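You operate a simulated robot arm through the tools that you are given. There is no shell and no other tool. Be economical: measure what you need, move in short steps, check, and stop when the job is done.

Carry out the task below with a simulated robot arm. There is one attempt and no reset: what you move stays moved.

JOB
Press the blue cap home on the slide's post with the lever.
Fine: draw the slide out again at the end.

Only the result counts: the job must be done as asked and must still hold three seconds after the hand-in. Knocking over, shifting, dropping, spilling or breaking anything else fails it. Lids that push on must go on centred and level and be pressed home; caps that screw on are set level and turned clockwise until they are tight.

ROBOT AND FRAMES
A 7-joint arm with a two-finger parallel gripper, fixed in place. Base frame: the origin is at the foot of the arm, x ahead of it, y to its left, z up; the work surface is at about z = 860. Units: mm, degrees, N and s.
With the tool pointing down near the work surface it reaches from about 240 to 680 mm from the base axis. Its first joint turns from -66.0 to 66.0 degrees. Payload 2.4 kg.
Tool frame: the origin (TCP) lies between the finger pads and is the grasp point; the fingertips stand 30 mm ahead of it; z points along the fingers, y is the line along which they close. The gripper opens to 94 mm. The fingers are 28 mm wide and 10 mm thick; the gripper's body (50 by 96 mm) begins 55 mm behind the TCP.
Orientation is that of the tool frame in the base frame, as a unit quaternion [x, y, z, w]. With the fingers straight down and closing along the base's y, the tool's x points along the base's -x, its y along +y and its z along -z.

CONTROLS
- The arm moves only by the tool step_arm. Its argument "plan" is a list that holds one entry, the list of rows, each a list of 7 numbers: the shift along the tool's x, y, z in units of 50 mm (1.0 is 50 mm), then the turn, a rotation vector about the tool's x, y, z in units of 4 degrees (1.0 is 4 degrees), then the gripper command, from -1 (fully open) to 1 (shut), values between in proportion. In form: [[[tx, ty, tz, rx, ry, rz, grip], ...]]. A call has 1 to 20 rows; each row shifts and turns the commanded pose from where the row before left it, along the tool's axes as they then stand. A call with a number of a shift or a turn outside -1 to 1 is refused whole. A row lasts 0.2 s, in which the tool goes at most 50 mm and 8.6 degrees; a call with a longer step from one row to the next is refused whole, and so is a gripper value outside its range. A pose out of reach is approached as far as the arm can. The call stops where the force on the tool passes 40 N (or 10 N more than at its start, if that is more) or the arm is blocked; 0.2 s more then pass. The fingers move at their own pace (about 153 mm/s each) and stop on an object; they squeeze with about 28 N. The grip force told is the motor's: it shows also when the fingers shut on nothing. Time passes only in rows, and 0.2 s behind the last, so rows that do not move let the fingers close. The reply holds the time, the measured pose of the TCP, the force on the tool along the base axes, the opening and the grip force, in the units named above and with some noise, with the torque about the TCP (base axes, N m) and any sound that the robot's microphone picked up.
- Cameras (640 x 400 px; columns grow to the right, rows downward): "scene" is fixed at [33.4, 460.5, 1456.5]; the picture's right is [-0.78, -0.62, 0.00], its down [-0.31, 0.39, -0.87] and it looks along [0.54, -0.68, -0.50] (base axes); focal length 346 px, centre (320, 200). "wrist" rides on the gripper at [76, 14, -103] in the tool frame; the picture's right is [-0.18, 0.98, 0.00], its down [-0.75, -0.14, -0.64] and it looks along [-0.63, -0.12, 0.77] (tool axes); focal length 243 px, centre (320, 200). There is no depth. A picture from a camera that has moved, and an enlarged one, comes with that camera's place and axes in the base frame and with its lens. The place of the scene camera against the robot may be out by one fixed shift of up to 12 mm in any direction.
- snapshot(camera): a new picture of that camera. No time passes.
- enlarge(camera, box): a new picture of the part [left, top, right, bottom] of that camera's present view, enlarged. No time passes.
- job_done(): hands the job in; it is judged then, once.

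Work in short steps. Places have to be worked out from the pictures, the camera data and where the tool is seen: move nearer, look again, correct. Check each grasp and each placing, and mend what went wrong. You have 120 turns and 68 pictures in all, those below and enlarged ones among them. Open the gripper and draw the arm clear of the work before you hand the job in, unless the task says otherwise; then end with one line.

The tools are called after "Call:" by a JSON object that holds its "name" and its "arguments". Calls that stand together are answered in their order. step_arm: Moves the arm, as the interface text tells. Its arguments: {"type":"object","properties":{"plan":{"type":"array","items":{"type":"array","items":{"type":"array","items":{"type":"number"}}}}},"required":["plan"]} The other tools are called the same way: snapshot (camera) takes a picture; enlarge (camera, box) takes an enlarged picture of a part of a camera's view; job_done () hands the job in.

At the start:

```text
time_s: 0.0
tcp_pos: [332.5, -176.5, 1239.4]
tool_rot: [0.0, 1.0, 0.0, 0.0]
force: [0.2, -1.0, 0.9]
torque: [-0.01, 0.02, -0.03]
grip_width: 94.3
grasp_force: 0.1
```

scene: 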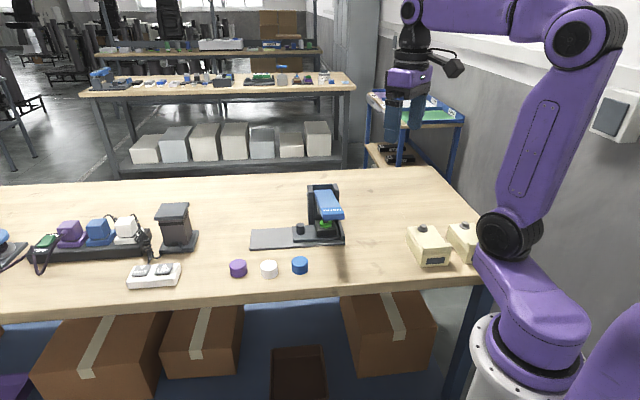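
wrist: 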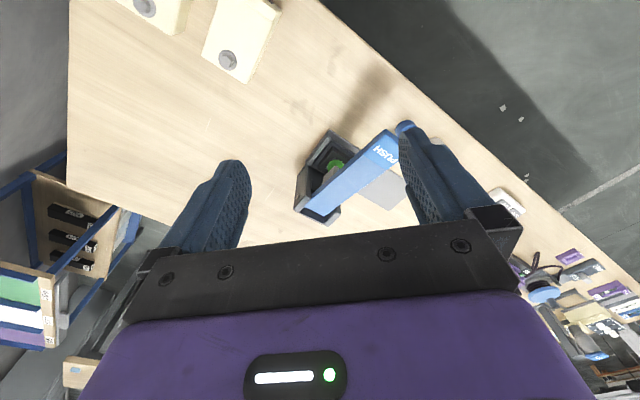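

I'll look closely at the press and caps first.

Call:
{"name": "enlarge", "arguments": {"camera": "scene", "box": [220, 170, 380, 290]}}

Call:
{"name": "enlarge", "arguments": {"camera": "wrist", "box": [260, 100, 460, 240]}}

```text
3.33 times, centred on (300, 230) of scene
camera zoom: at [33.4, 460.5, 1456.5], right [-0.78, -0.62, 0.0], down [-0.31, 0.39, -0.87], along [0.54, -0.68, -0.5], focal length 1155 px, centre (387, 100)
```

zoom: 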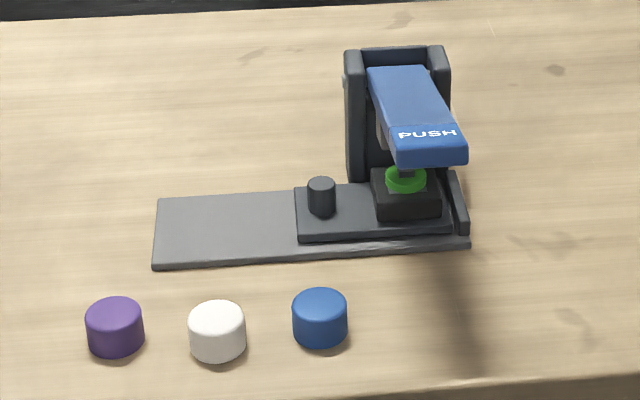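

```text
2.86 times, centred on (360, 170) of wrist
camera zoom: at [256.2, -162.3, 1342.1], right [0.18, 0.98, 0.0], down [0.75, -0.14, 0.64], along [0.63, -0.12, -0.77], focal length 693 px, centre (206, 286)
```

zoom: 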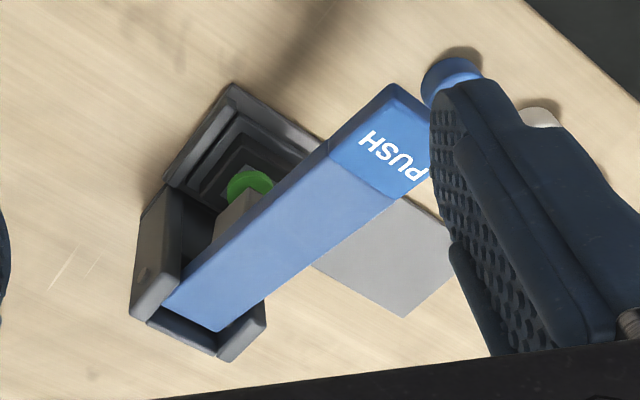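

The slide seems to run along base (+x,+y) with the knob on its outer part. I'll move to a nearer vantage in front of the press, yawed −45°, and look.

Call:
{"name": "step_arm", "arguments": {"plan": [[[-0.54, 0.43, 0.8, 0, 0, 0, -1], [-0.54, 0.43, 0.8, 0, 0, 0, -1], [-0.54, 0.43, 0.8, 0, 0, 0, -1], [-0.53, 0.44, 0.8, 0, 0, 0, -1], [0, 0, 0, 0, 0, 1, -1], [0, 0, 0, 0, 0, 1, -1], [0, 0, 0, 0, 0, 1, -1], [0, 0, 0, 0, 0, 1, -1], [0, 0, 0, 0, 0, 1, -1], [0, 0, 0, 0, 0, 1, -1], [0, 0, 0, 0, 0, 1, -1], [0, 0, 0, 0, 0, 1, -1], [0, 0, 0, 0, 0, 1, -1], [0, 0, 0, 0, 0, 1, -1], [0, 0, 0, 0, 0, 1, -1], [0, 0, 0, 0, 0, 0.25, -1], [0, 0, 0, 0, 0, 0, -1]]]}}

Call:
{"name": "snapshot", "arguments": {"camera": "wrist"}}

```text
refused: row 1 steps farther than a row can; nothing moved
```

```text
63 pictures are left
camera wrist: at [256.2, -162.3, 1342.1], right [0.18, 0.98, 0.0], down [0.75, -0.14, 0.64], along [0.63, -0.12, -0.77], focal length 243 px, centre (320, 200)
```

wrist: 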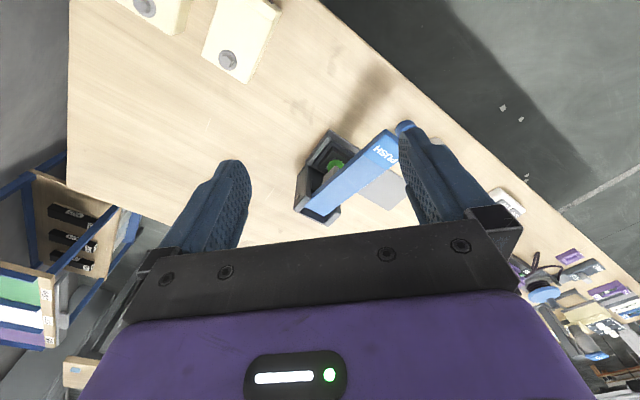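

The step was too long; I'll split it into smaller rows.

Call:
{"name": "step_arm", "arguments": {"plan": [[[-0.36, 0.29, 0.53, 0, 0, 0, -1], [-0.36, 0.29, 0.53, 0, 0, 0, -1], [-0.36, 0.29, 0.53, 0, 0, 0, -1], [-0.36, 0.29, 0.53, 0, 0, 0, -1], [-0.36, 0.29, 0.53, 0, 0, 0, -1], [-0.36, 0.29, 0.53, 0, 0, 0, -1], [0, 0, 0, 0, 0, 1, -1], [0, 0, 0, 0, 0, 1, -1], [0, 0, 0, 0, 0, 1, -1], [0, 0, 0, 0, 0, 1, -1], [0, 0, 0, 0, 0, 1, -1], [0, 0, 0, 0, 0, 1, -1], [0, 0, 0, 0, 0, 1, -1], [0, 0, 0, 0, 0, 1, -1], [0, 0, 0, 0, 0, 1, -1], [0, 0, 0, 0, 0, 1, -1], [0, 0, 0, 0, 0, 1, -1], [0, 0, 0, 0, 0, 0.25, -1], [0, 0, 0, 0, 0, 0, -1]]]}}

Call:
{"name": "snapshot", "arguments": {"camera": "wrist"}}

```text
time_s: 4.0
tcp_pos: [438.8, -88.4, 1079.9]
tool_rot: [0.382, 0.924, 0.001, -0.001]
force: [-0.2, 0.2, -1.0]
torque: [0.03, -0.05, 0.0]
grip_width: 94.1
grasp_force: 0.0
```

```text
62 pictures are left
camera wrist: at [396.3, -25.3, 1183.4], right [0.83, 0.56, 0.0], down [0.43, -0.63, 0.64], along [0.36, -0.53, -0.77], focal length 243 px, centre (320, 200)
```

wrist: 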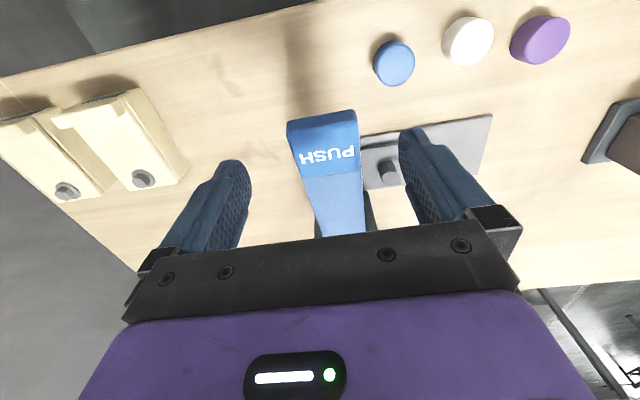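

Good overview. I'll enlarge the press and cap.

Call:
{"name": "enlarge", "arguments": {"camera": "wrist", "box": [280, 20, 500, 160]}}

Call:
{"name": "enlarge", "arguments": {"camera": "wrist", "box": [270, 100, 510, 250]}}

```text
2.86 times, centred on (390, 90) of wrist
camera zoom: at [396.3, -25.3, 1183.4], right [0.83, 0.56, 0.0], down [0.43, -0.63, 0.64], along [0.36, -0.53, -0.77], focal length 693 px, centre (120, 514)
```

zoom: 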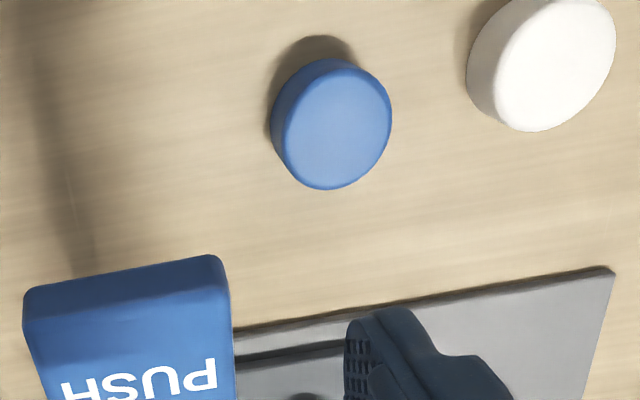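

```text
2.67 times, centred on (390, 175) of wrist
camera zoom: at [396.3, -25.3, 1183.4], right [0.83, 0.56, 0.0], down [0.43, -0.63, 0.64], along [0.36, -0.53, -0.77], focal length 647 px, centre (133, 267)
```

zoom: 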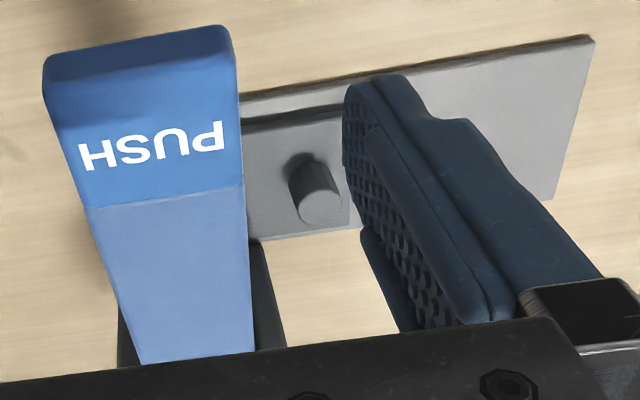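

Estimates: slide axis lies on x−y≈716 pointing (+,+); knob ≈(588,−130), post ≈(530,−182). I'll try turning another −90° so the gripper body is narrow along the slide and the camera is outboard.

Call:
{"name": "step_arm", "arguments": {"plan": [[[0.2, 0.2, 0, 0, 0, 1, -1], [0, 0, 0, 0, 0, 1, -1], [0, 0, 0, 0, 0, 1, -1], [0, 0, 0, 0, 0, 1, -1], [0, 0, 0, 0, 0, 1, -1], [0, 0, 0, 0, 0, 1, -1], [0, 0, 0, 0, 0, 1, -1], [0, 0, 0, 0, 0, 1, -1], [0, 0, 0, 0, 0, 1, -1], [0, 0, 0, 0, 0, 1, -1], [0, 0, 0, 0, 0, 1, -1], [0, 0, 0, 0, 0, 1, -1], [0, 0, 0, 0, 0, 1, -1], [0, 0, 0, 0, 0, 1, -1], [0, 0, 0, 0, 0, 1, -1], [0, 0, 0, 0, 0, 1, -1], [0, 0, 0, 0, 0, 1, -1], [0, 0, 0, 0, 0, 1, -1], [0, 0, 0, 0, 0, 1, -1], [0, 0, 0, 0, 0, 1, -1]]]}}

```text
time_s: 8.2
tcp_pos: [439.3, -75.0, 1079.8]
tool_rot: [0.887, 0.462, 0.0, 0.0]
force: [-0.7, 0.3, -0.1]
torque: [0.03, 0.02, 0.03]
grip_width: 93.9
grasp_force: 0.0
```

The turn works. I finish the last 10° and go over the knob, high enough to look.

Call:
{"name": "step_arm", "arguments": {"plan": [[[0, 0, 0, 0, 0, 1, -1], [0, 0, 0, 0, 0, 1, -1], [0, 0, 0, 0, 0, 0.5, -1], [0.27, 0.58, 0, 0, 0, 0, -1], [0.27, 0.58, 0, 0, 0, 0, -1], [0.27, 0.58, 0, 0, 0, 0, -1], [0.27, 0.58, 0, 0, 0, 0, -1], [0.27, 0.57, 0, 0, 0, 0, -1], [0, 0, 0.5, 0, 0, 0, -1], [0, 0, 0.5, 0, 0, 0, -1], [0, 0, 0.4, 0, 0, 0, -1], [0, 0, 0, 0, 0, 0, -1]]]}}

Call:
{"name": "snapshot", "arguments": {"camera": "wrist"}}

Call:
{"name": "snapshot", "arguments": {"camera": "scene"}}

```text
time_s: 10.8
tcp_pos: [588.5, -127.3, 1011.1]
tool_rot: [0.924, 0.382, 0.0, 0.0]
force: [0.5, 0.5, -0.4]
torque: [0.04, 0.02, 0.0]
grip_width: 94.0
grasp_force: 0.1
```

```text
59 pictures are left
camera wrist: at [653.5, -85.1, 1114.3], right [0.57, -0.82, 0.0], down [-0.63, -0.43, 0.64], along [-0.53, -0.36, -0.77], focal length 243 px, centre (320, 200)
```

wrist: 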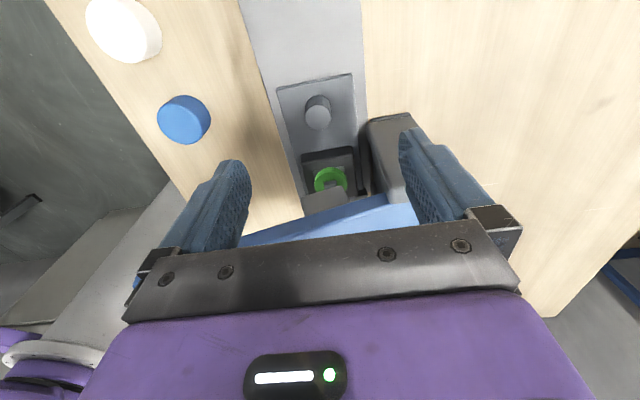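

```text
58 pictures are left
```

scene: 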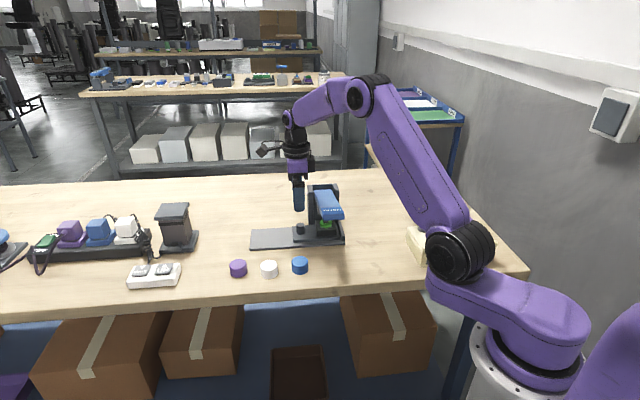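

Very useful view. I'll enlarge the knob/post region.

Call:
{"name": "enlarge", "arguments": {"camera": "wrist", "box": [240, 60, 420, 230]}}

```text
2.35 times, centred on (330, 145) of wrist
camera zoom: at [653.5, -85.1, 1114.3], right [0.57, -0.82, 0.0], down [-0.63, -0.43, 0.64], along [-0.53, -0.36, -0.77], focal length 571 px, centre (296, 329)
```

zoom: 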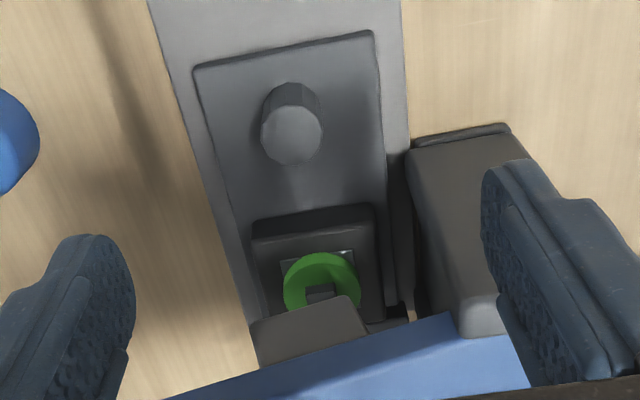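

Triangulation puts the knob top at ≈(585,−129,904), Ø23. I close partly to ~50 mm and come down around it in two stages.

Call:
{"name": "step_arm", "arguments": {"plan": [[[-0.07, -0.03, 0, 0, 0, 0, -0.06], [0, 0, 0.4, 0, 0, 0, -0.06], [0, 0, 0.4, 0, 0, 0, -0.06], [0, 0, 0.4, 0, 0, 0, -0.06], [0, 0, 0, 0, 0, 0, -0.06]]]}}

Call:
{"name": "snapshot", "arguments": {"camera": "wrist"}}

Call:
{"name": "enlarge", "arguments": {"camera": "scene", "box": [240, 150, 360, 260]}}

```text
time_s: 12.0
tcp_pos: [586.7, -130.5, 952.1]
tool_rot: [0.924, 0.383, -0.001, 0.0]
force: [0.4, -0.8, 0.3]
torque: [0.0, 0.0, 0.02]
grip_width: 50.1
grasp_force: 0.0
```

```text
56 pictures are left
camera wrist: at [650.9, -87.3, 1054.6], right [0.57, -0.82, 0.0], down [-0.63, -0.43, 0.64], along [-0.53, -0.36, -0.77], focal length 243 px, centre (320, 200)
```

wrist: 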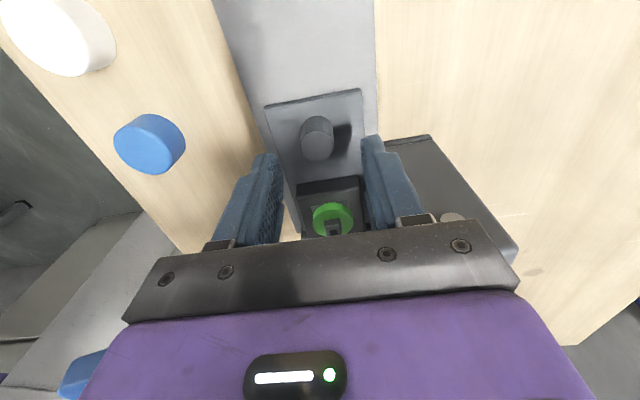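

```text
3.64 times, centred on (300, 205) of scene
camera zoom: at [33.4, 460.5, 1456.5], right [-0.78, -0.62, 0.0], down [-0.31, 0.39, -0.87], along [0.54, -0.68, -0.5], focal length 1260 px, centre (393, 182)
```

zoom: 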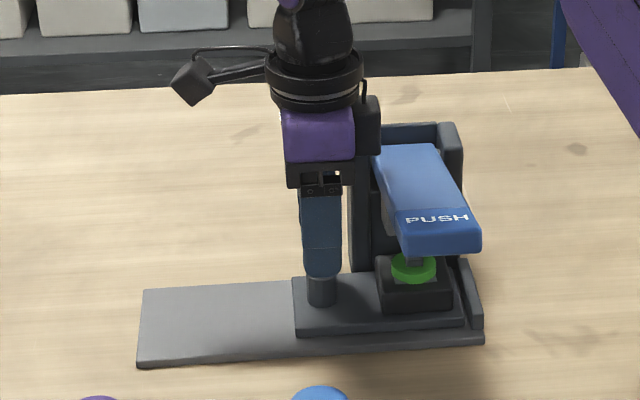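

Aligned. The gripper's rear bump is near the lever, so I'll grip with an outward offset of ~5 mm and only the fingertips (TCP z≈922), then close.

Call:
{"name": "step_arm", "arguments": {"plan": [[[0.12, 0, 0, 0, 0, 0, -0.06], [0, 0, 0.3, 0, 0, 0, -0.06], [0, 0, 0.3, 0, 0, 0, -0.06], [0, 0, 0, 0, 0, 0, 1], [0, 0, 0, 0, 0, 0, 1]]]}}

Call:
{"name": "enlarge", "arguments": {"camera": "scene", "box": [240, 150, 360, 260]}}

```text
time_s: 13.2
tcp_pos: [588.0, -125.3, 920.3]
tool_rot: [0.924, 0.383, -0.002, -0.001]
force: [-11.0, 10.2, 5.7]
torque: [-0.21, 0.33, -0.17]
grip_width: 23.6
grasp_force: 44.5
```

```text
3.64 times, centred on (300, 205) of scene
camera zoom: at [33.0, 460.8, 1456.4], right [-0.78, -0.62, 0.0], down [-0.31, 0.39, -0.87], along [0.54, -0.68, -0.5], focal length 1260 px, centre (393, 182)
```

zoom: 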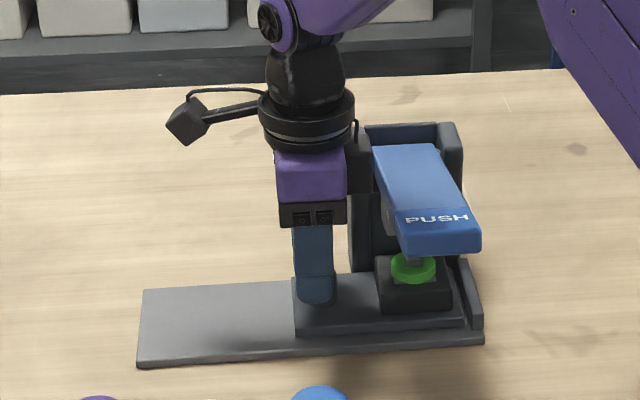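

Gripped on the knob. A small side load shows I'm ~1–2 mm off; I relieve it and draw the slide outward along +s.

Call:
{"name": "step_arm", "arguments": {"plan": [[[0, -0.03, 0, 0, 0, 0, 1], [0.2, 0, 0, 0, 0, 0, 1], [0.2, 0, 0, 0, 0, 0, 1], [0.2, 0, 0, 0, 0, 0, 1], [0.2, 0, 0, 0, 0, 0, 1]]]}}

Call:
{"name": "enlarge", "arguments": {"camera": "scene", "box": [240, 150, 360, 260]}}

```text
time_s: 14.4
tcp_pos: [617.2, -97.2, 920.6]
tool_rot: [0.924, 0.383, 0.0, -0.001]
force: [-12.3, 10.4, 2.4]
torque: [0.08, -0.16, 0.02]
grip_width: 23.7
grasp_force: 45.0
```

```text
3.64 times, centred on (300, 205) of scene
camera zoom: at [33.1, 460.8, 1456.4], right [-0.78, -0.62, 0.0], down [-0.31, 0.39, -0.87], along [0.54, -0.68, -0.5], focal length 1260 px, centre (393, 182)
```

zoom: 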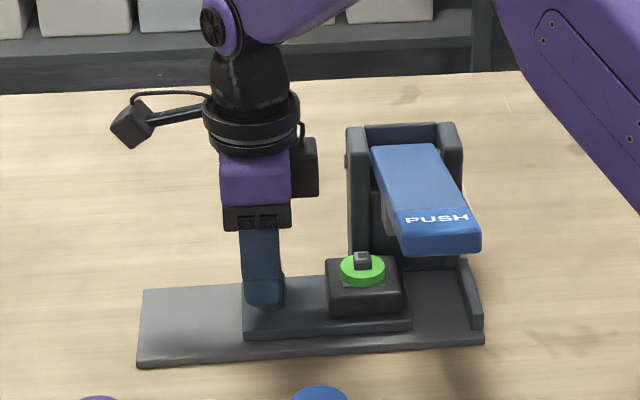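

Slide moves freely; a dark square post with a green collar shows. Continue drawing out, relieving side load a little.

Call:
{"name": "step_arm", "arguments": {"plan": [[[0.1, -0.04, 0, 0, 0, 0, 1], [0.2, 0, 0, 0, 0, 0, 1], [0.2, 0, 0, 0, 0, 0, 1], [0.2, 0, 0, 0, 0, 0, 1], [0.2, 0, 0, 0, 0, 0, 1]]]}}

Call:
{"name": "enlarge", "arguments": {"camera": "scene", "box": [240, 150, 360, 260]}}

```text
time_s: 15.6
tcp_pos: [649.8, -64.9, 920.1]
tool_rot: [0.924, 0.382, 0.002, 0.002]
force: [1.9, -4.3, 5.4]
torque: [-0.36, 0.56, 0.05]
grip_width: 23.8
grasp_force: 45.4
```

```text
3.64 times, centred on (300, 205) of scene
camera zoom: at [33.4, 460.4, 1456.5], right [-0.78, -0.62, 0.0], down [-0.31, 0.39, -0.87], along [0.54, -0.68, -0.5], focal length 1260 px, centre (393, 182)
```

zoom: 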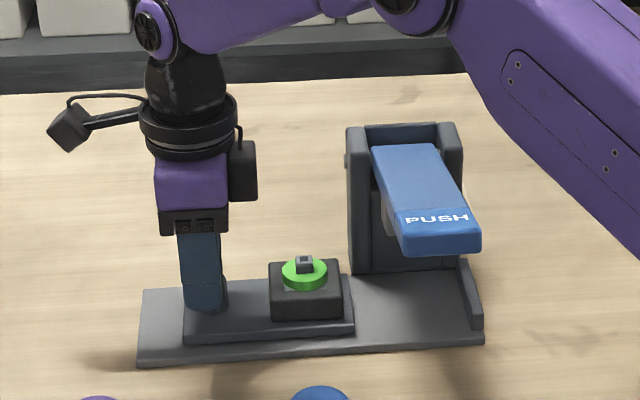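

Post is clear of the lever now. I'll try a little further (small steps) for gripper clearance; a stop will show as force.

Call:
{"name": "step_arm", "arguments": {"plan": [[[0.1, 0, 0, 0, 0, 0, 1], [0.1, 0, 0, 0, 0, 0, 1], [0.1, 0, 0, 0, 0, 0, 1]]]}}

```text
time_s: 16.4
tcp_pos: [658.8, -53.7, 919.3]
tool_rot: [0.924, 0.382, 0.002, 0.001]
force: [11.9, -8.6, 9.5]
torque: [-0.7, 0.41, 0.0]
grip_width: 23.4
grasp_force: 45.1
```

Slide out ~101 mm. Release, rise straight up, and look at the post with the wrist camera.

Call:
{"name": "step_arm", "arguments": {"plan": [[[0, 0, 0, 0, 0, 0, 0.2], [0, 0, 0, 0, 0, 0, -0.06], [0, 0, -0.5, 0, 0, 0, -0.06], [0, 0, -0.5, 0, 0, 0, -0.06], [0, 0, -0.5, 0, 0, 0, -0.5], [-0.5, 0, 0, 0, 0, 0, -1], [-0.5, 0, 0, 0, 0, 0, -1], [0, 0, 0, 0, 0, 0, -1]]]}}

Call:
{"name": "snapshot", "arguments": {"camera": "wrist"}}

Call:
{"name": "enlarge", "arguments": {"camera": "wrist", "box": [240, 60, 420, 230]}}

```text
time_s: 18.2
tcp_pos: [623.7, -88.1, 993.7]
tool_rot: [0.924, 0.383, 0.0, 0.0]
force: [-0.1, 0.5, -0.6]
torque: [-0.06, 0.01, 0.0]
grip_width: 93.7
grasp_force: 0.0
```

```text
51 pictures are left
camera wrist: at [687.5, -45.4, 1096.5], right [0.57, -0.82, 0.0], down [-0.63, -0.43, 0.64], along [-0.53, -0.36, -0.77], focal length 243 px, centre (320, 200)
```

wrist: 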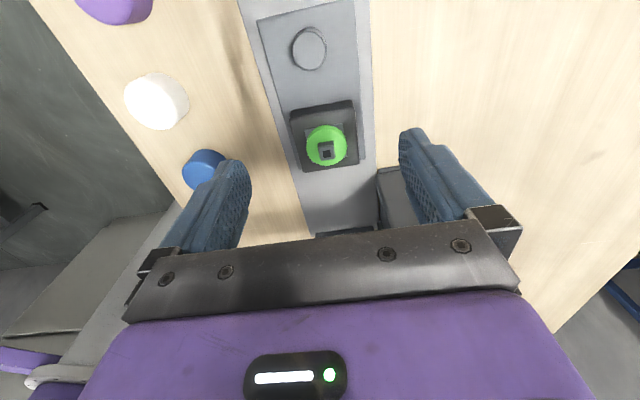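

```text
2.35 times, centred on (330, 145) of wrist
camera zoom: at [687.5, -45.4, 1096.5], right [0.57, -0.82, 0.0], down [-0.63, -0.43, 0.64], along [-0.53, -0.36, -0.77], focal length 571 px, centre (296, 329)
```

zoom: 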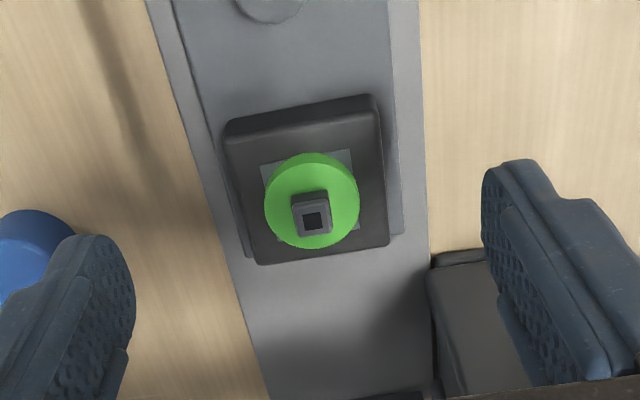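

I need a second viewpoint for the post's height: rise 60 mm and shift sideways 60 mm toward the cap, then look.

Call:
{"name": "step_arm", "arguments": {"plan": [[[0, 0, -0.6, 0, 0, 0, -1], [0, 0, -0.6, 0, 0, 0, -1], [0, -0.6, 0, 0, 0, 0, -1], [0, -0.6, 0, 0, 0, 0, -1], [0, 0, 0, 0, 0, 0, -1]]]}}

Call:
{"name": "enlarge", "arguments": {"camera": "wrist", "box": [220, 60, 420, 200]}}

```text
time_s: 19.4
tcp_pos: [579.1, -47.5, 1054.5]
tool_rot: [0.924, 0.382, 0.0, 0.0]
force: [0.0, 0.4, 0.4]
torque: [-0.02, 0.01, 0.0]
grip_width: 93.9
grasp_force: 0.1
```

```text
2.86 times, centred on (320, 130) of wrist
camera zoom: at [644.4, -4.5, 1157.3], right [0.56, -0.83, 0.0], down [-0.63, -0.43, 0.64], along [-0.53, -0.36, -0.77], focal length 693 px, centre (320, 400)
```

zoom: 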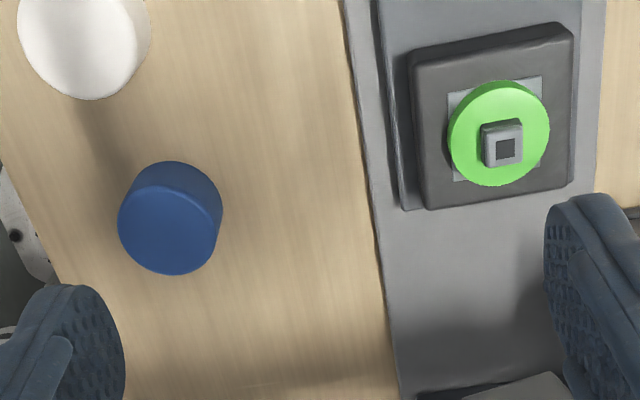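

Two rays meet: post top at (608,−107,915); blue cap top centre at (497.5,−26.3,884), Ø≈44. I move above the cap and lower partway.

Call:
{"name": "step_arm", "arguments": {"plan": [[[-0.28, -0.48, 0, 0, 0, 0, -1], [-0.28, -0.48, 0, 0, 0, 0, -1], [-0.29, -0.49, 0, 0, 0, 0, -1], [0, 0, 0.5, 0, 0, 0, -1], [0, 0, 0.5, 0, 0, 0, -1], [0, 0, 0.5, 0, 0, 0, -1], [0, 0, 0.5, 0, 0, 0, -0.5], [0, 0, 0, 0, 0, 0, -0.4]]]}}

Call:
{"name": "snapshot", "arguments": {"camera": "wrist"}}

```text
time_s: 21.2
tcp_pos: [497.7, -26.8, 953.0]
tool_rot: [0.924, 0.382, 0.0, 0.0]
force: [-0.5, -0.3, 0.1]
torque: [-0.01, 0.02, 0.02]
grip_width: 65.8
grasp_force: 0.1
```

```text
48 pictures are left
camera wrist: at [563.0, 16.9, 1056.8], right [0.57, -0.82, 0.0], down [-0.63, -0.43, 0.64], along [-0.53, -0.36, -0.77], focal length 243 px, centre (320, 200)
```

wrist: 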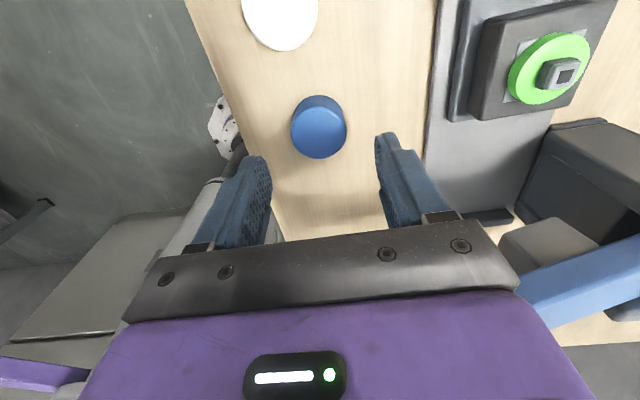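

Cap confirmed at (498,−26). Lower to z≈902 and close.

Call:
{"name": "step_arm", "arguments": {"plan": [[[0, 0, 0.5, 0, 0, 0, -0.4], [0, 0, 0.5, 0, 0, 0, -0.4], [0, 0, 0, 0, 0, 0, -0.4], [0, 0, 0, 0, 0, 0, 0.3], [0, 0, 0, 0, 0, 0, 0.3]]]}}

Call:
{"name": "snapshot", "arguments": {"camera": "wrist"}}

```text
time_s: 22.4
tcp_pos: [497.7, -26.1, 904.8]
tool_rot: [0.924, 0.383, 0.0, 0.0]
force: [0.7, -0.8, 0.1]
torque: [0.0, 0.04, 0.01]
grip_width: 40.6
grasp_force: 27.3
```

```text
47 pictures are left
camera wrist: at [562.6, 18.0, 1008.1], right [0.57, -0.82, 0.0], down [-0.63, -0.43, 0.64], along [-0.53, -0.36, -0.77], focal length 243 px, centre (320, 200)
```

wrist: 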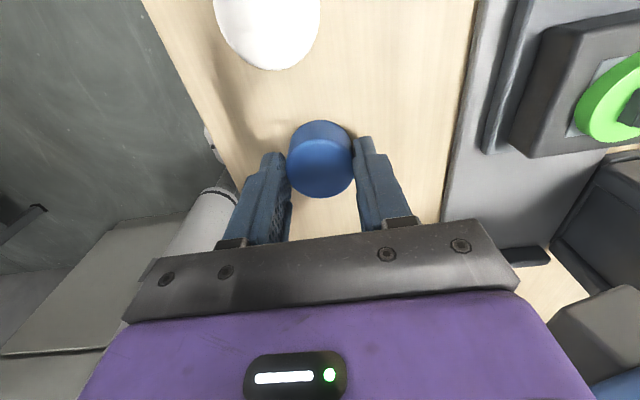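

Cap held (40.6 mm). Lift straight up 75 mm and examine how it sits in the grip.

Call:
{"name": "step_arm", "arguments": {"plan": [[[0, 0, -0.5, 0, 0, 0, 0.3], [0, 0, -0.5, 0, 0, 0, 0.3], [0, 0, -0.5, 0, 0, 0, 0.3], [0, 0, -0.4, 0, 0, 0, 0.3], [0, 0, 0, 0, 0, 0, 0.3]]]}}

Call:
{"name": "enlarge", "arguments": {"camera": "wrist", "box": [220, 90, 420, 240]}}

Call:
{"name": "enlarge", "arguments": {"camera": "scene", "box": [220, 150, 360, 280]}}

```text
time_s: 23.6
tcp_pos: [499.9, -25.2, 1001.5]
tool_rot: [0.924, 0.383, 0.0, -0.001]
force: [0.3, 0.0, -0.9]
torque: [-0.01, 0.01, -0.01]
grip_width: 40.3
grasp_force: 28.2
```

```text
2.67 times, centred on (320, 165) of wrist
camera zoom: at [562.8, 18.1, 1105.1], right [0.57, -0.82, 0.0], down [-0.63, -0.43, 0.64], along [-0.53, -0.36, -0.77], focal length 647 px, centre (320, 293)
```

zoom: 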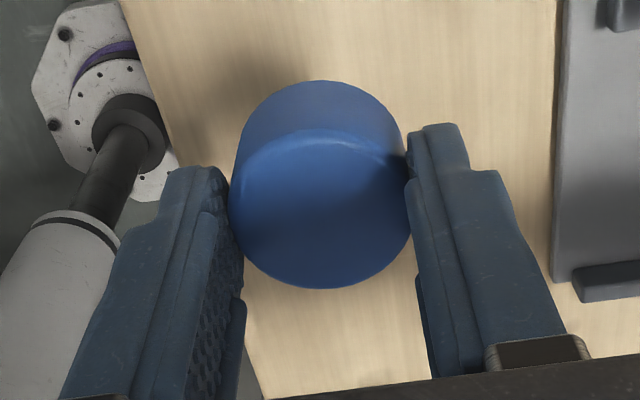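

```text
3.08 times, centred on (290, 215) of scene
camera zoom: at [33.4, 460.5, 1456.5], right [-0.78, -0.62, 0.0], down [-0.31, 0.39, -0.87], along [0.54, -0.68, -0.5], focal length 1066 px, centre (412, 154)
```

zoom: 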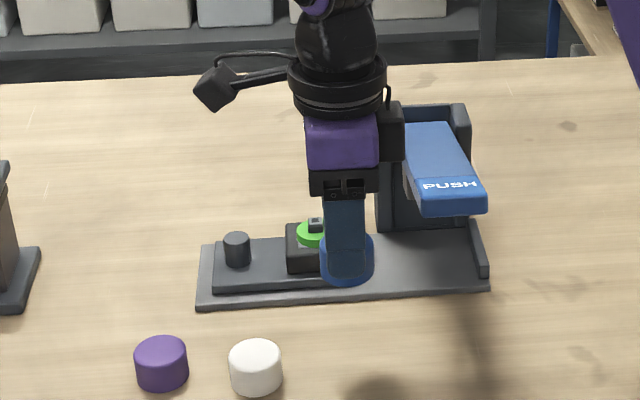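

Cap sits straight in the grip, centre within ~1–2 mm of the TCP. Move over the post with the cap bottom ~8 mm above it and look.

Call:
{"name": "step_arm", "arguments": {"plan": [[[0.07, 0.45, 0, 0, 0, 0, 0.3], [0.07, 0.45, 0, 0, 0, 0, 0.3], [0.07, 0.45, 0, 0, 0, 0, 0.3], [0.07, 0.45, 0, 0, 0, 0, 0.3], [0.07, 0.45, 0, 0, 0, 0, 0.3], [0.06, 0.44, 0, 0, 0, 0, 0.3], [0, 0, 0.3, 0, 0, 0, 0.3], [0, 0, 0.3, 0, 0, 0, 0.3], [0, 0, 0, 0, 0, 0, 0.3]]]}}

Call:
{"name": "enlarge", "arguments": {"camera": "wrist", "box": [220, 90, 420, 240]}}

Call:
{"name": "enlarge", "arguments": {"camera": "scene", "box": [240, 180, 340, 250]}}

```text
time_s: 25.6
tcp_pos: [610.6, -105.5, 969.3]
tool_rot: [0.924, 0.382, 0.0, 0.0]
force: [-0.2, 0.1, 0.6]
torque: [-0.03, 0.02, -0.03]
grip_width: 40.5
grasp_force: 28.6
```

```text
2.67 times, centred on (320, 165) of wrist
camera zoom: at [675.0, -62.6, 1072.7], right [0.57, -0.82, 0.0], down [-0.63, -0.43, 0.64], along [-0.53, -0.36, -0.77], focal length 647 px, centre (320, 293)
```

zoom: 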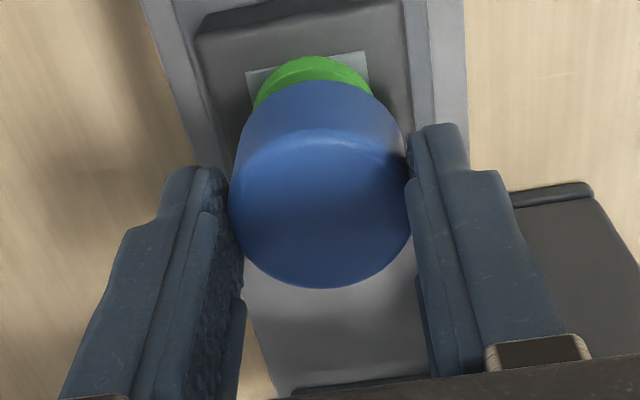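

```text
5.71 times, centred on (290, 215) of scene
camera zoom: at [33.5, 460.5, 1456.5], right [-0.78, -0.62, 0.0], down [-0.31, 0.39, -0.87], along [0.54, -0.68, -0.5], focal length 1980 px, centre (491, 114)
```

zoom: 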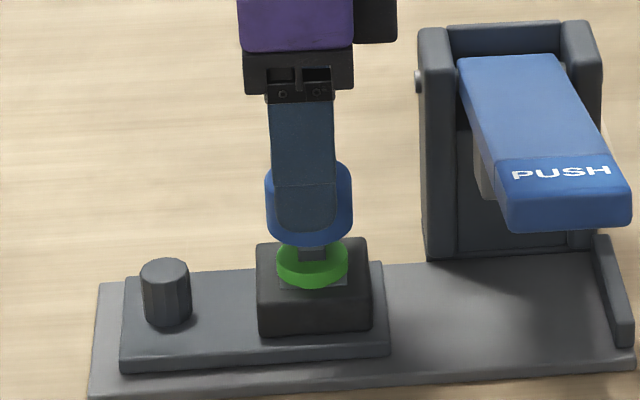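

Cap is nearly over the post: small correction (−0.9 mm along s, −1.2 mm across), then lower gently until contact.

Call:
{"name": "step_arm", "arguments": {"plan": [[[-0.018, -0.025, 0, 0, 0, 0, 0.3], [0, 0, 0.08, 0, 0, 0, 0.3], [0, 0, 0.08, 0, 0, 0, 0.3], [0, 0, 0.04, 0, 0, 0, 0.3], [0, 0, 0, 0, 0, 0, 0.3]]]}}

Call:
{"name": "enlarge", "arguments": {"camera": "scene", "box": [240, 180, 340, 250]}}

```text
time_s: 26.8
tcp_pos: [608.6, -105.3, 960.1]
tool_rot: [0.924, 0.383, 0.0, 0.0]
force: [0.2, 0.1, -0.7]
torque: [0.01, -0.03, 0.03]
grip_width: 40.7
grasp_force: 28.3
```

```text
5.71 times, centred on (290, 215) of scene
camera zoom: at [33.4, 460.5, 1456.5], right [-0.78, -0.62, 0.0], down [-0.31, 0.39, -0.87], along [0.54, -0.68, -0.5], focal length 1980 px, centre (491, 114)
```

zoom: 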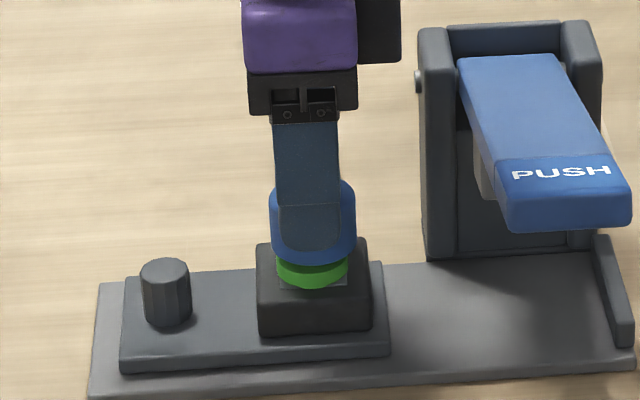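

Centred with the green collar now; no contact yet. Continue down in small steps.

Call:
{"name": "step_arm", "arguments": {"plan": [[[0, 0, 0.04, 0, 0, 0, 0.3], [0, 0, 0.04, 0, 0, 0, 0.3], [0, 0, 0, 0, 0, 0, 0.3]]]}}

```text
time_s: 27.6
tcp_pos: [607.4, -104.5, 955.7]
tool_rot: [0.924, 0.383, 0.0, 0.001]
force: [-0.7, 0.7, -0.1]
torque: [-0.03, 0.0, -0.01]
grip_width: 40.5
grasp_force: 27.8
```

Call:
{"name": "step_arm", "arguments": {"plan": [[[0, 0, 0.04, 0, 0, 0, 0.3], [0, 0, 0.04, 0, 0, 0, 0.3], [0, 0, 0, 0, 0, 0, 0.3]]]}}

Call:
{"name": "enlarge", "arguments": {"camera": "scene", "box": [240, 180, 340, 250]}}

Call:
{"name": "enlarge", "arguments": {"camera": "wrist", "box": [220, 90, 420, 240]}}

```text
time_s: 28.4
tcp_pos: [608.6, -105.1, 953.7]
tool_rot: [0.924, 0.382, 0.001, 0.001]
force: [-7.6, 1.4, 20.8]
torque: [0.03, 0.32, 0.0]
grip_width: 40.4
grasp_force: 28.0
```

```text
5.71 times, centred on (290, 215) of scene
camera zoom: at [32.8, 460.6, 1456.4], right [-0.78, -0.62, 0.0], down [-0.31, 0.39, -0.87], along [0.54, -0.68, -0.5], focal length 1980 px, centre (491, 114)
```

zoom: 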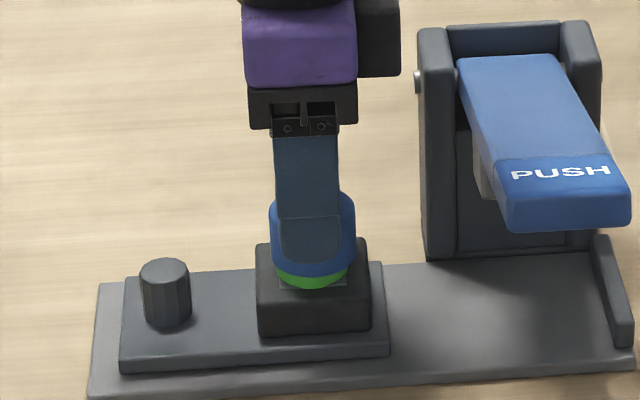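

```text
2.67 times, centred on (320, 165) of wrist
camera zoom: at [672.2, -61.9, 1056.6], right [0.57, -0.82, 0.0], down [-0.63, -0.43, 0.64], along [-0.53, -0.36, -0.77], focal length 647 px, centre (320, 293)
```

zoom: 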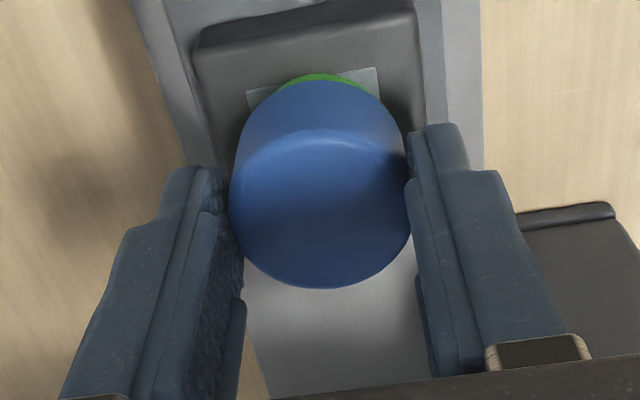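

Contact at ~21 N with the cap visibly centred and started on the post. I relieve the small side load, then look at force again.

Call:
{"name": "step_arm", "arguments": {"plan": [[[-0.006, -0.014, 0, 0, 0, 0, 0.3], [0, 0, 0, 0, 0, 0, 0.3]]]}}

```text
time_s: 29.0
tcp_pos: [607.6, -104.5, 952.4]
tool_rot: [0.924, 0.383, 0.003, 0.001]
force: [2.8, -0.7, 21.2]
torque: [-0.09, 0.05, 0.02]
grip_width: 40.4
grasp_force: 28.1
```

Side load is nearly gone. Open the fingers, rise and inspect how the cap sits.

Call:
{"name": "step_arm", "arguments": {"plan": [[[0, 0, 0, 0, 0, 0, 0.0], [0, 0, 0, 0, 0, 0, -0.3], [0, 0, -0.3, 0, 0, 0, -0.3], [0, 0, -0.5, 0, 0, 0, -0.3], [0, 0, -0.3, 0, 0, 0, -0.5], [0, 0, 0, 0, 0, 0, -0.5]]]}}

Call:
{"name": "enlarge", "arguments": {"camera": "wrist", "box": [220, 70, 420, 220]}}

Call:
{"name": "enlarge", "arguments": {"camera": "scene", "box": [240, 180, 340, 250]}}

```text
time_s: 30.4
tcp_pos: [606.5, -104.4, 1007.7]
tool_rot: [0.924, 0.382, 0.0, 0.0]
force: [0.1, -0.5, -0.7]
torque: [0.02, 0.01, -0.02]
grip_width: 70.3
grasp_force: 0.0
```

```text
2.67 times, centred on (320, 145) of wrist
camera zoom: at [671.7, -61.4, 1110.7], right [0.57, -0.82, 0.0], down [-0.63, -0.43, 0.64], along [-0.53, -0.36, -0.77], focal length 647 px, centre (320, 347)
```

zoom: 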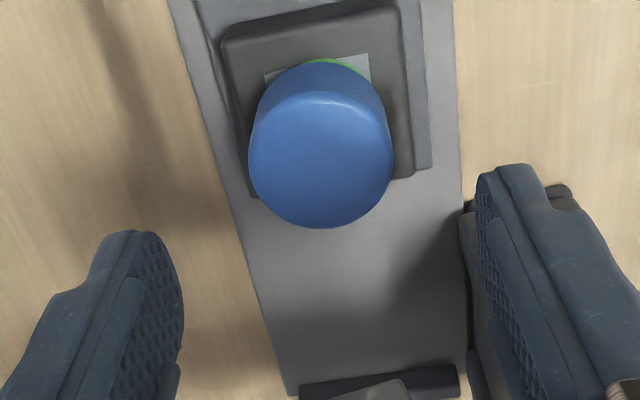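

```text
5.71 times, centred on (290, 215) of scene
camera zoom: at [33.4, 460.5, 1456.5], right [-0.78, -0.62, 0.0], down [-0.31, 0.39, -0.87], along [0.54, -0.68, -0.5], focal length 1980 px, centre (491, 114)
```

zoom: 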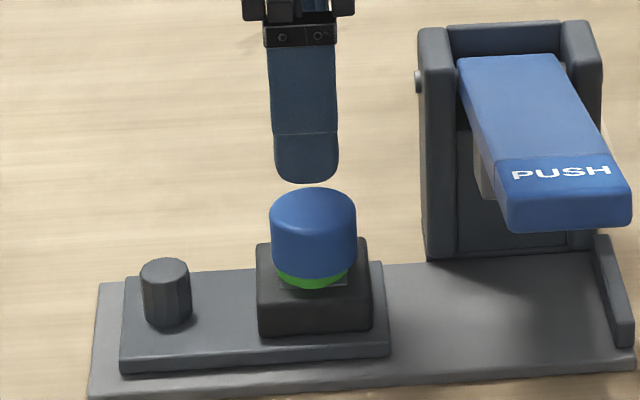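

Cap sits level and centred (≈(608,−105)). Next I go back over the knob and grip it again to push the slide in.

Call:
{"name": "step_arm", "arguments": {"plan": [[[0.37, 0.022, 0, 0, 0, 0, -0.2], [0.37, 0.022, 0, 0, 0, 0, -0.06], [0.37, 0, 0, 0, 0, 0, -0.06], [0.37, 0, 0, 0, 0, 0, -0.06], [0, 0, 0.4, 0, 0, 0, -0.06], [0, 0, 0.4, 0, 0, 0, -0.06], [0, 0, 0.4, 0, 0, 0, -0.06], [0, 0, 0.4, 0, 0, 0, -0.06], [0, 0, 0.1, 0, 0, 0, -0.06], [0, 0, 0, 0, 0, 0, -0.06]]]}}

Call:
{"name": "snapshot", "arguments": {"camera": "wrist"}}

```text
time_s: 32.6
tcp_pos: [660.8, -54.2, 921.3]
tool_rot: [0.924, 0.382, 0.0, 0.0]
force: [0.1, -0.6, -0.4]
torque: [0.0, -0.02, 0.0]
grip_width: 49.8
grasp_force: 0.1
```

```text
37 pictures are left
camera wrist: at [724.9, -10.1, 1024.6], right [0.57, -0.82, 0.0], down [-0.63, -0.43, 0.64], along [-0.53, -0.36, -0.77], focal length 243 px, centre (320, 200)
```

wrist: 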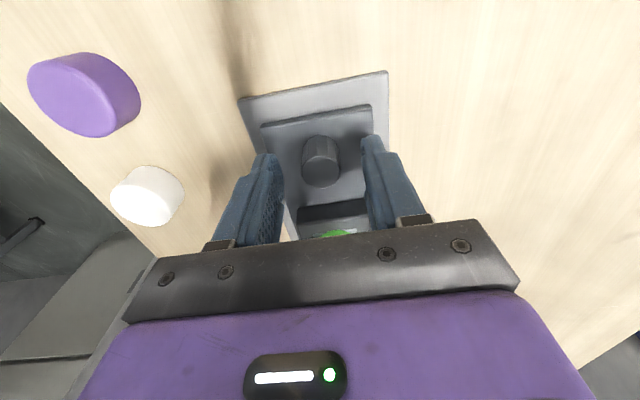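

Knob is between the fingers. Close and check the load.

Call:
{"name": "step_arm", "arguments": {"plan": [[[0, 0, 0, 0, 0, 0, 1], [0, 0, 0, 0, 0, 0, 1]]]}}

```text
time_s: 33.2
tcp_pos: [661.3, -53.4, 922.0]
tool_rot: [0.924, 0.383, -0.001, 0.0]
force: [-0.7, 0.1, -3.4]
torque: [-0.11, -0.3, 0.0]
grip_width: 23.6
grasp_force: 44.7
```

Gripped with little side load. Push the slide in ~50 mm gently, then check the cap before it goes under the lever.

Call:
{"name": "step_arm", "arguments": {"plan": [[[-0.1, 0, 0, 0, 0, 0, 1], [-0.15, 0, 0, 0, 0, 0, 1], [-0.15, 0, 0, 0, 0, 0, 1], [-0.15, 0, 0, 0, 0, 0, 1], [-0.15, 0, 0, 0, 0, 0, 1], [-0.15, 0, 0, 0, 0, 0, 1]]]}}

Call:
{"name": "enlarge", "arguments": {"camera": "scene", "box": [240, 170, 360, 250]}}

```text
time_s: 34.6
tcp_pos: [629.4, -83.8, 920.3]
tool_rot: [0.924, 0.383, -0.001, 0.0]
force: [-0.6, 1.8, -14.6]
torque: [0.24, -0.53, 0.04]
grip_width: 23.4
grasp_force: 45.1
```

```text
5.00 times, centred on (300, 210) of scene
camera zoom: at [33.7, 460.5, 1456.5], right [-0.78, -0.62, 0.0], down [-0.31, 0.39, -0.87], along [0.54, -0.68, -0.5], focal length 1732 px, centre (420, 150)
```

zoom: 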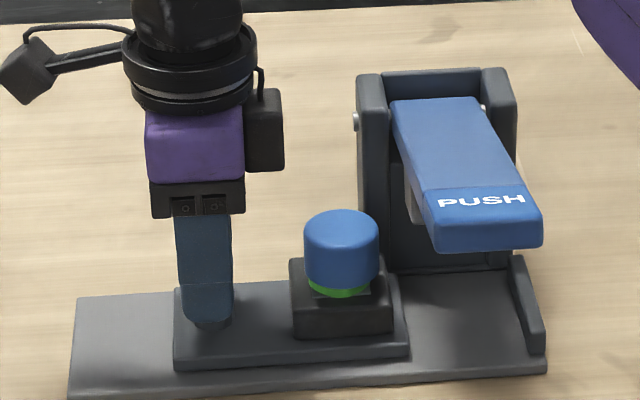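

Cap rides fine. Lower 0.5 mm to ease the vertical load and push another ~28 mm.

Call:
{"name": "step_arm", "arguments": {"plan": [[[-0.1, 0, 0.012, 0, 0, 0, 1], [-0.12, 0, 0, 0, 0, 0, 1], [-0.12, 0, 0, 0, 0, 0, 1], [-0.12, 0, 0, 0, 0, 0, 1], [-0.1, 0, 0, 0, 0, 0, 1]]]}}

Call:
{"name": "enlarge", "arguments": {"camera": "scene", "box": [240, 170, 360, 250]}}

```text
time_s: 35.8
tcp_pos: [611.3, -104.7, 920.5]
tool_rot: [0.923, 0.384, 0.001, -0.001]
force: [-9.1, 10.3, 12.0]
torque: [-0.4, 0.49, -0.08]
grip_width: 23.5
grasp_force: 44.9
```

```text
5.00 times, centred on (300, 210) of scene
camera zoom: at [32.9, 460.8, 1456.4], right [-0.78, -0.62, 0.0], down [-0.31, 0.39, -0.87], along [0.54, -0.68, -0.5], focal length 1732 px, centre (420, 150)
```

zoom: 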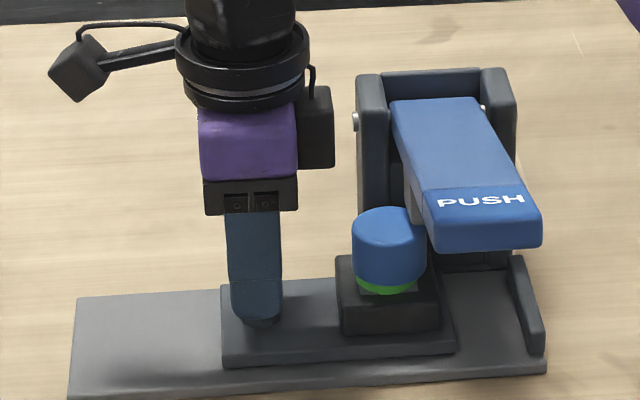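

No contact yet; the cap reaches the lever. Continue slowly, watching for force.

Call:
{"name": "step_arm", "arguments": {"plan": [[[-0.08, -0.015, 0, 0, 0, 0, 1], [-0.08, 0, 0, 0, 0, 0, 1], [-0.08, 0, 0, 0, 0, 0, 1]]]}}

Call:
{"name": "enlarge", "arguments": {"camera": "scene", "box": [270, 170, 360, 250]}}

```text
time_s: 36.6
tcp_pos: [600.4, -112.8, 921.5]
tool_rot: [0.924, 0.382, 0.0, 0.001]
force: [-9.4, 9.7, 17.5]
torque: [0.64, 0.26, 0.11]
grip_width: 23.5
grasp_force: 44.9
```

```text
5.00 times, centred on (315, 210) of scene
camera zoom: at [32.9, 460.8, 1456.4], right [-0.78, -0.62, 0.0], down [-0.31, 0.39, -0.87], along [0.54, -0.68, -0.5], focal length 1732 px, centre (345, 150)
```

zoom: 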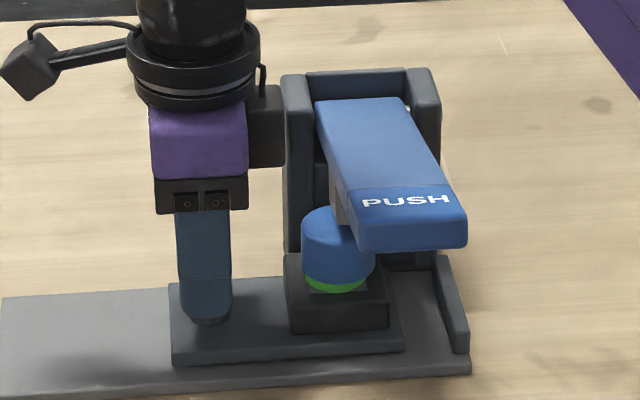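

Call:
{"name": "step_arm", "arguments": {"plan": [[[-0.07, 0, 0, 0, 0, 0, 1], [-0.07, 0, 0, 0, 0, 0, 1], [-0.06, 0, 0, 0, 0, 0, 1]]]}}

Call:
{"name": "enlarge", "arguments": {"camera": "scene", "box": [270, 170, 360, 250]}}

```text
time_s: 37.4
tcp_pos: [594.1, -120.0, 921.7]
tool_rot: [0.924, 0.382, 0.0, 0.0]
force: [-5.2, 5.5, 14.0]
torque: [0.63, 0.1, -0.11]
grip_width: 23.6
grasp_force: 44.6
```

```text
5.00 times, centred on (315, 210) of scene
camera zoom: at [33.1, 460.7, 1456.4], right [-0.78, -0.62, 0.0], down [-0.31, 0.39, -0.87], along [0.54, -0.68, -0.5], focal length 1732 px, centre (345, 150)
```

zoom: 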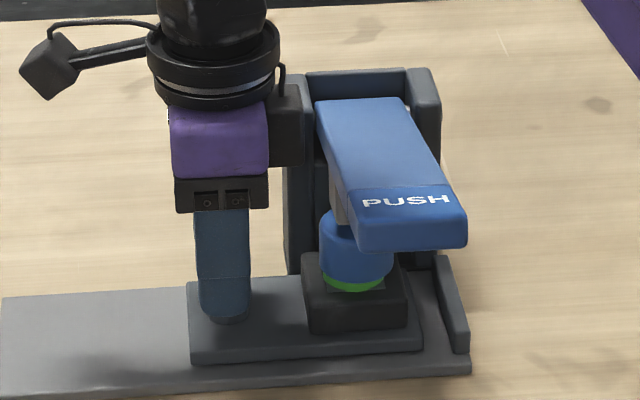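

About 8 mm remain to the home stop. Push until it stops.

Call:
{"name": "step_arm", "arguments": {"plan": [[[-0.06, 0, 0, 0, 0, 0, 1], [-0.05, 0, 0, 0, 0, 0, 1], [-0.04, 0, 0, 0, 0, 0, 1], [-0.03, 0, 0, 0, 0, 0, 1]]]}}

Call:
{"name": "enlarge", "arguments": {"camera": "scene", "box": [270, 170, 360, 250]}}

```text
time_s: 38.4
tcp_pos: [588.2, -125.7, 921.8]
tool_rot: [0.924, 0.383, 0.0, 0.0]
force: [-4.9, 2.5, 11.6]
torque: [0.54, 0.03, 0.07]
grip_width: 23.5
grasp_force: 44.8
```

```text
5.00 times, centred on (315, 210) of scene
camera zoom: at [33.1, 460.6, 1456.4], right [-0.78, -0.62, 0.0], down [-0.31, 0.39, -0.87], along [0.54, -0.68, -0.5], focal length 1732 px, centre (345, 150)
```

zoom: 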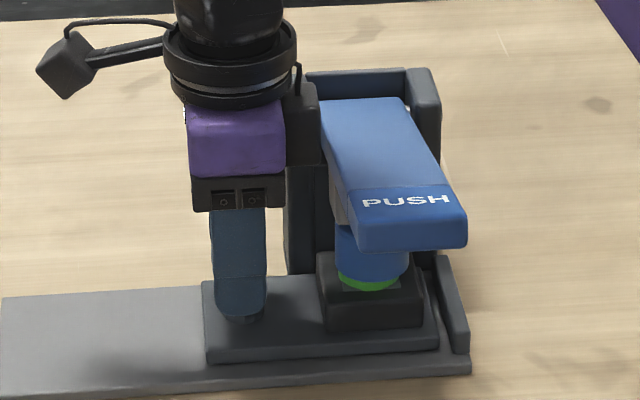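

Comparing with the first picture, ~3 mm remain. Push a bit further until the stop is felt.

Call:
{"name": "step_arm", "arguments": {"plan": [[[-0.03, 0, 0, 0, 0, 0, 1], [-0.03, 0, 0, 0, 0, 0, 1], [-0.02, 0, 0, 0, 0, 0, 1]]]}}

Call:
{"name": "enlarge", "arguments": {"camera": "scene", "box": [270, 170, 360, 250]}}

```text
time_s: 39.2
tcp_pos: [586.2, -127.9, 921.2]
tool_rot: [0.924, 0.383, 0.0, 0.0]
force: [4.0, 4.2, 7.2]
torque: [-0.36, 0.77, -0.04]
grip_width: 23.3
grasp_force: 44.9
```

```text
5.00 times, centred on (315, 210) of scene
camera zoom: at [33.4, 460.6, 1456.4], right [-0.78, -0.62, 0.0], down [-0.31, 0.39, -0.87], along [0.54, -0.68, -0.5], focal length 1732 px, centre (345, 150)
```

zoom: 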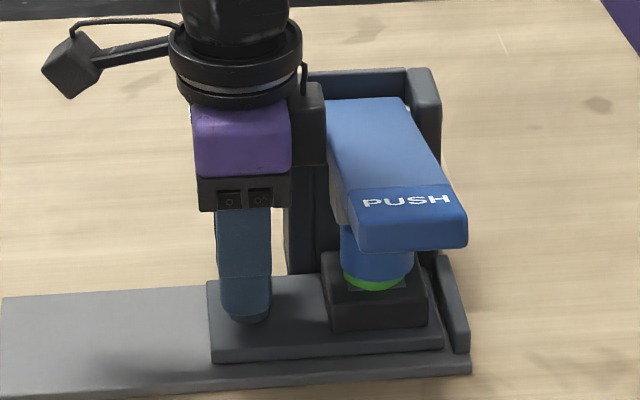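

Resistance along the slide starts. A little more to make sure it's at the stop.

Call:
{"name": "step_arm", "arguments": {"plan": [[[-0.03, 0, 0, 0, 0, 0, 1], [-0.03, 0, 0, 0, 0, 0, 1], [0, 0, 0, 0, 0, 0, 1]]]}}

```text
time_s: 40.0
tcp_pos: [586.0, -127.6, 921.7]
tool_rot: [0.923, 0.384, 0.004, 0.001]
force: [20.9, 14.3, 3.7]
torque: [0.36, -0.12, 0.2]
grip_width: 23.6
grasp_force: 44.7
```

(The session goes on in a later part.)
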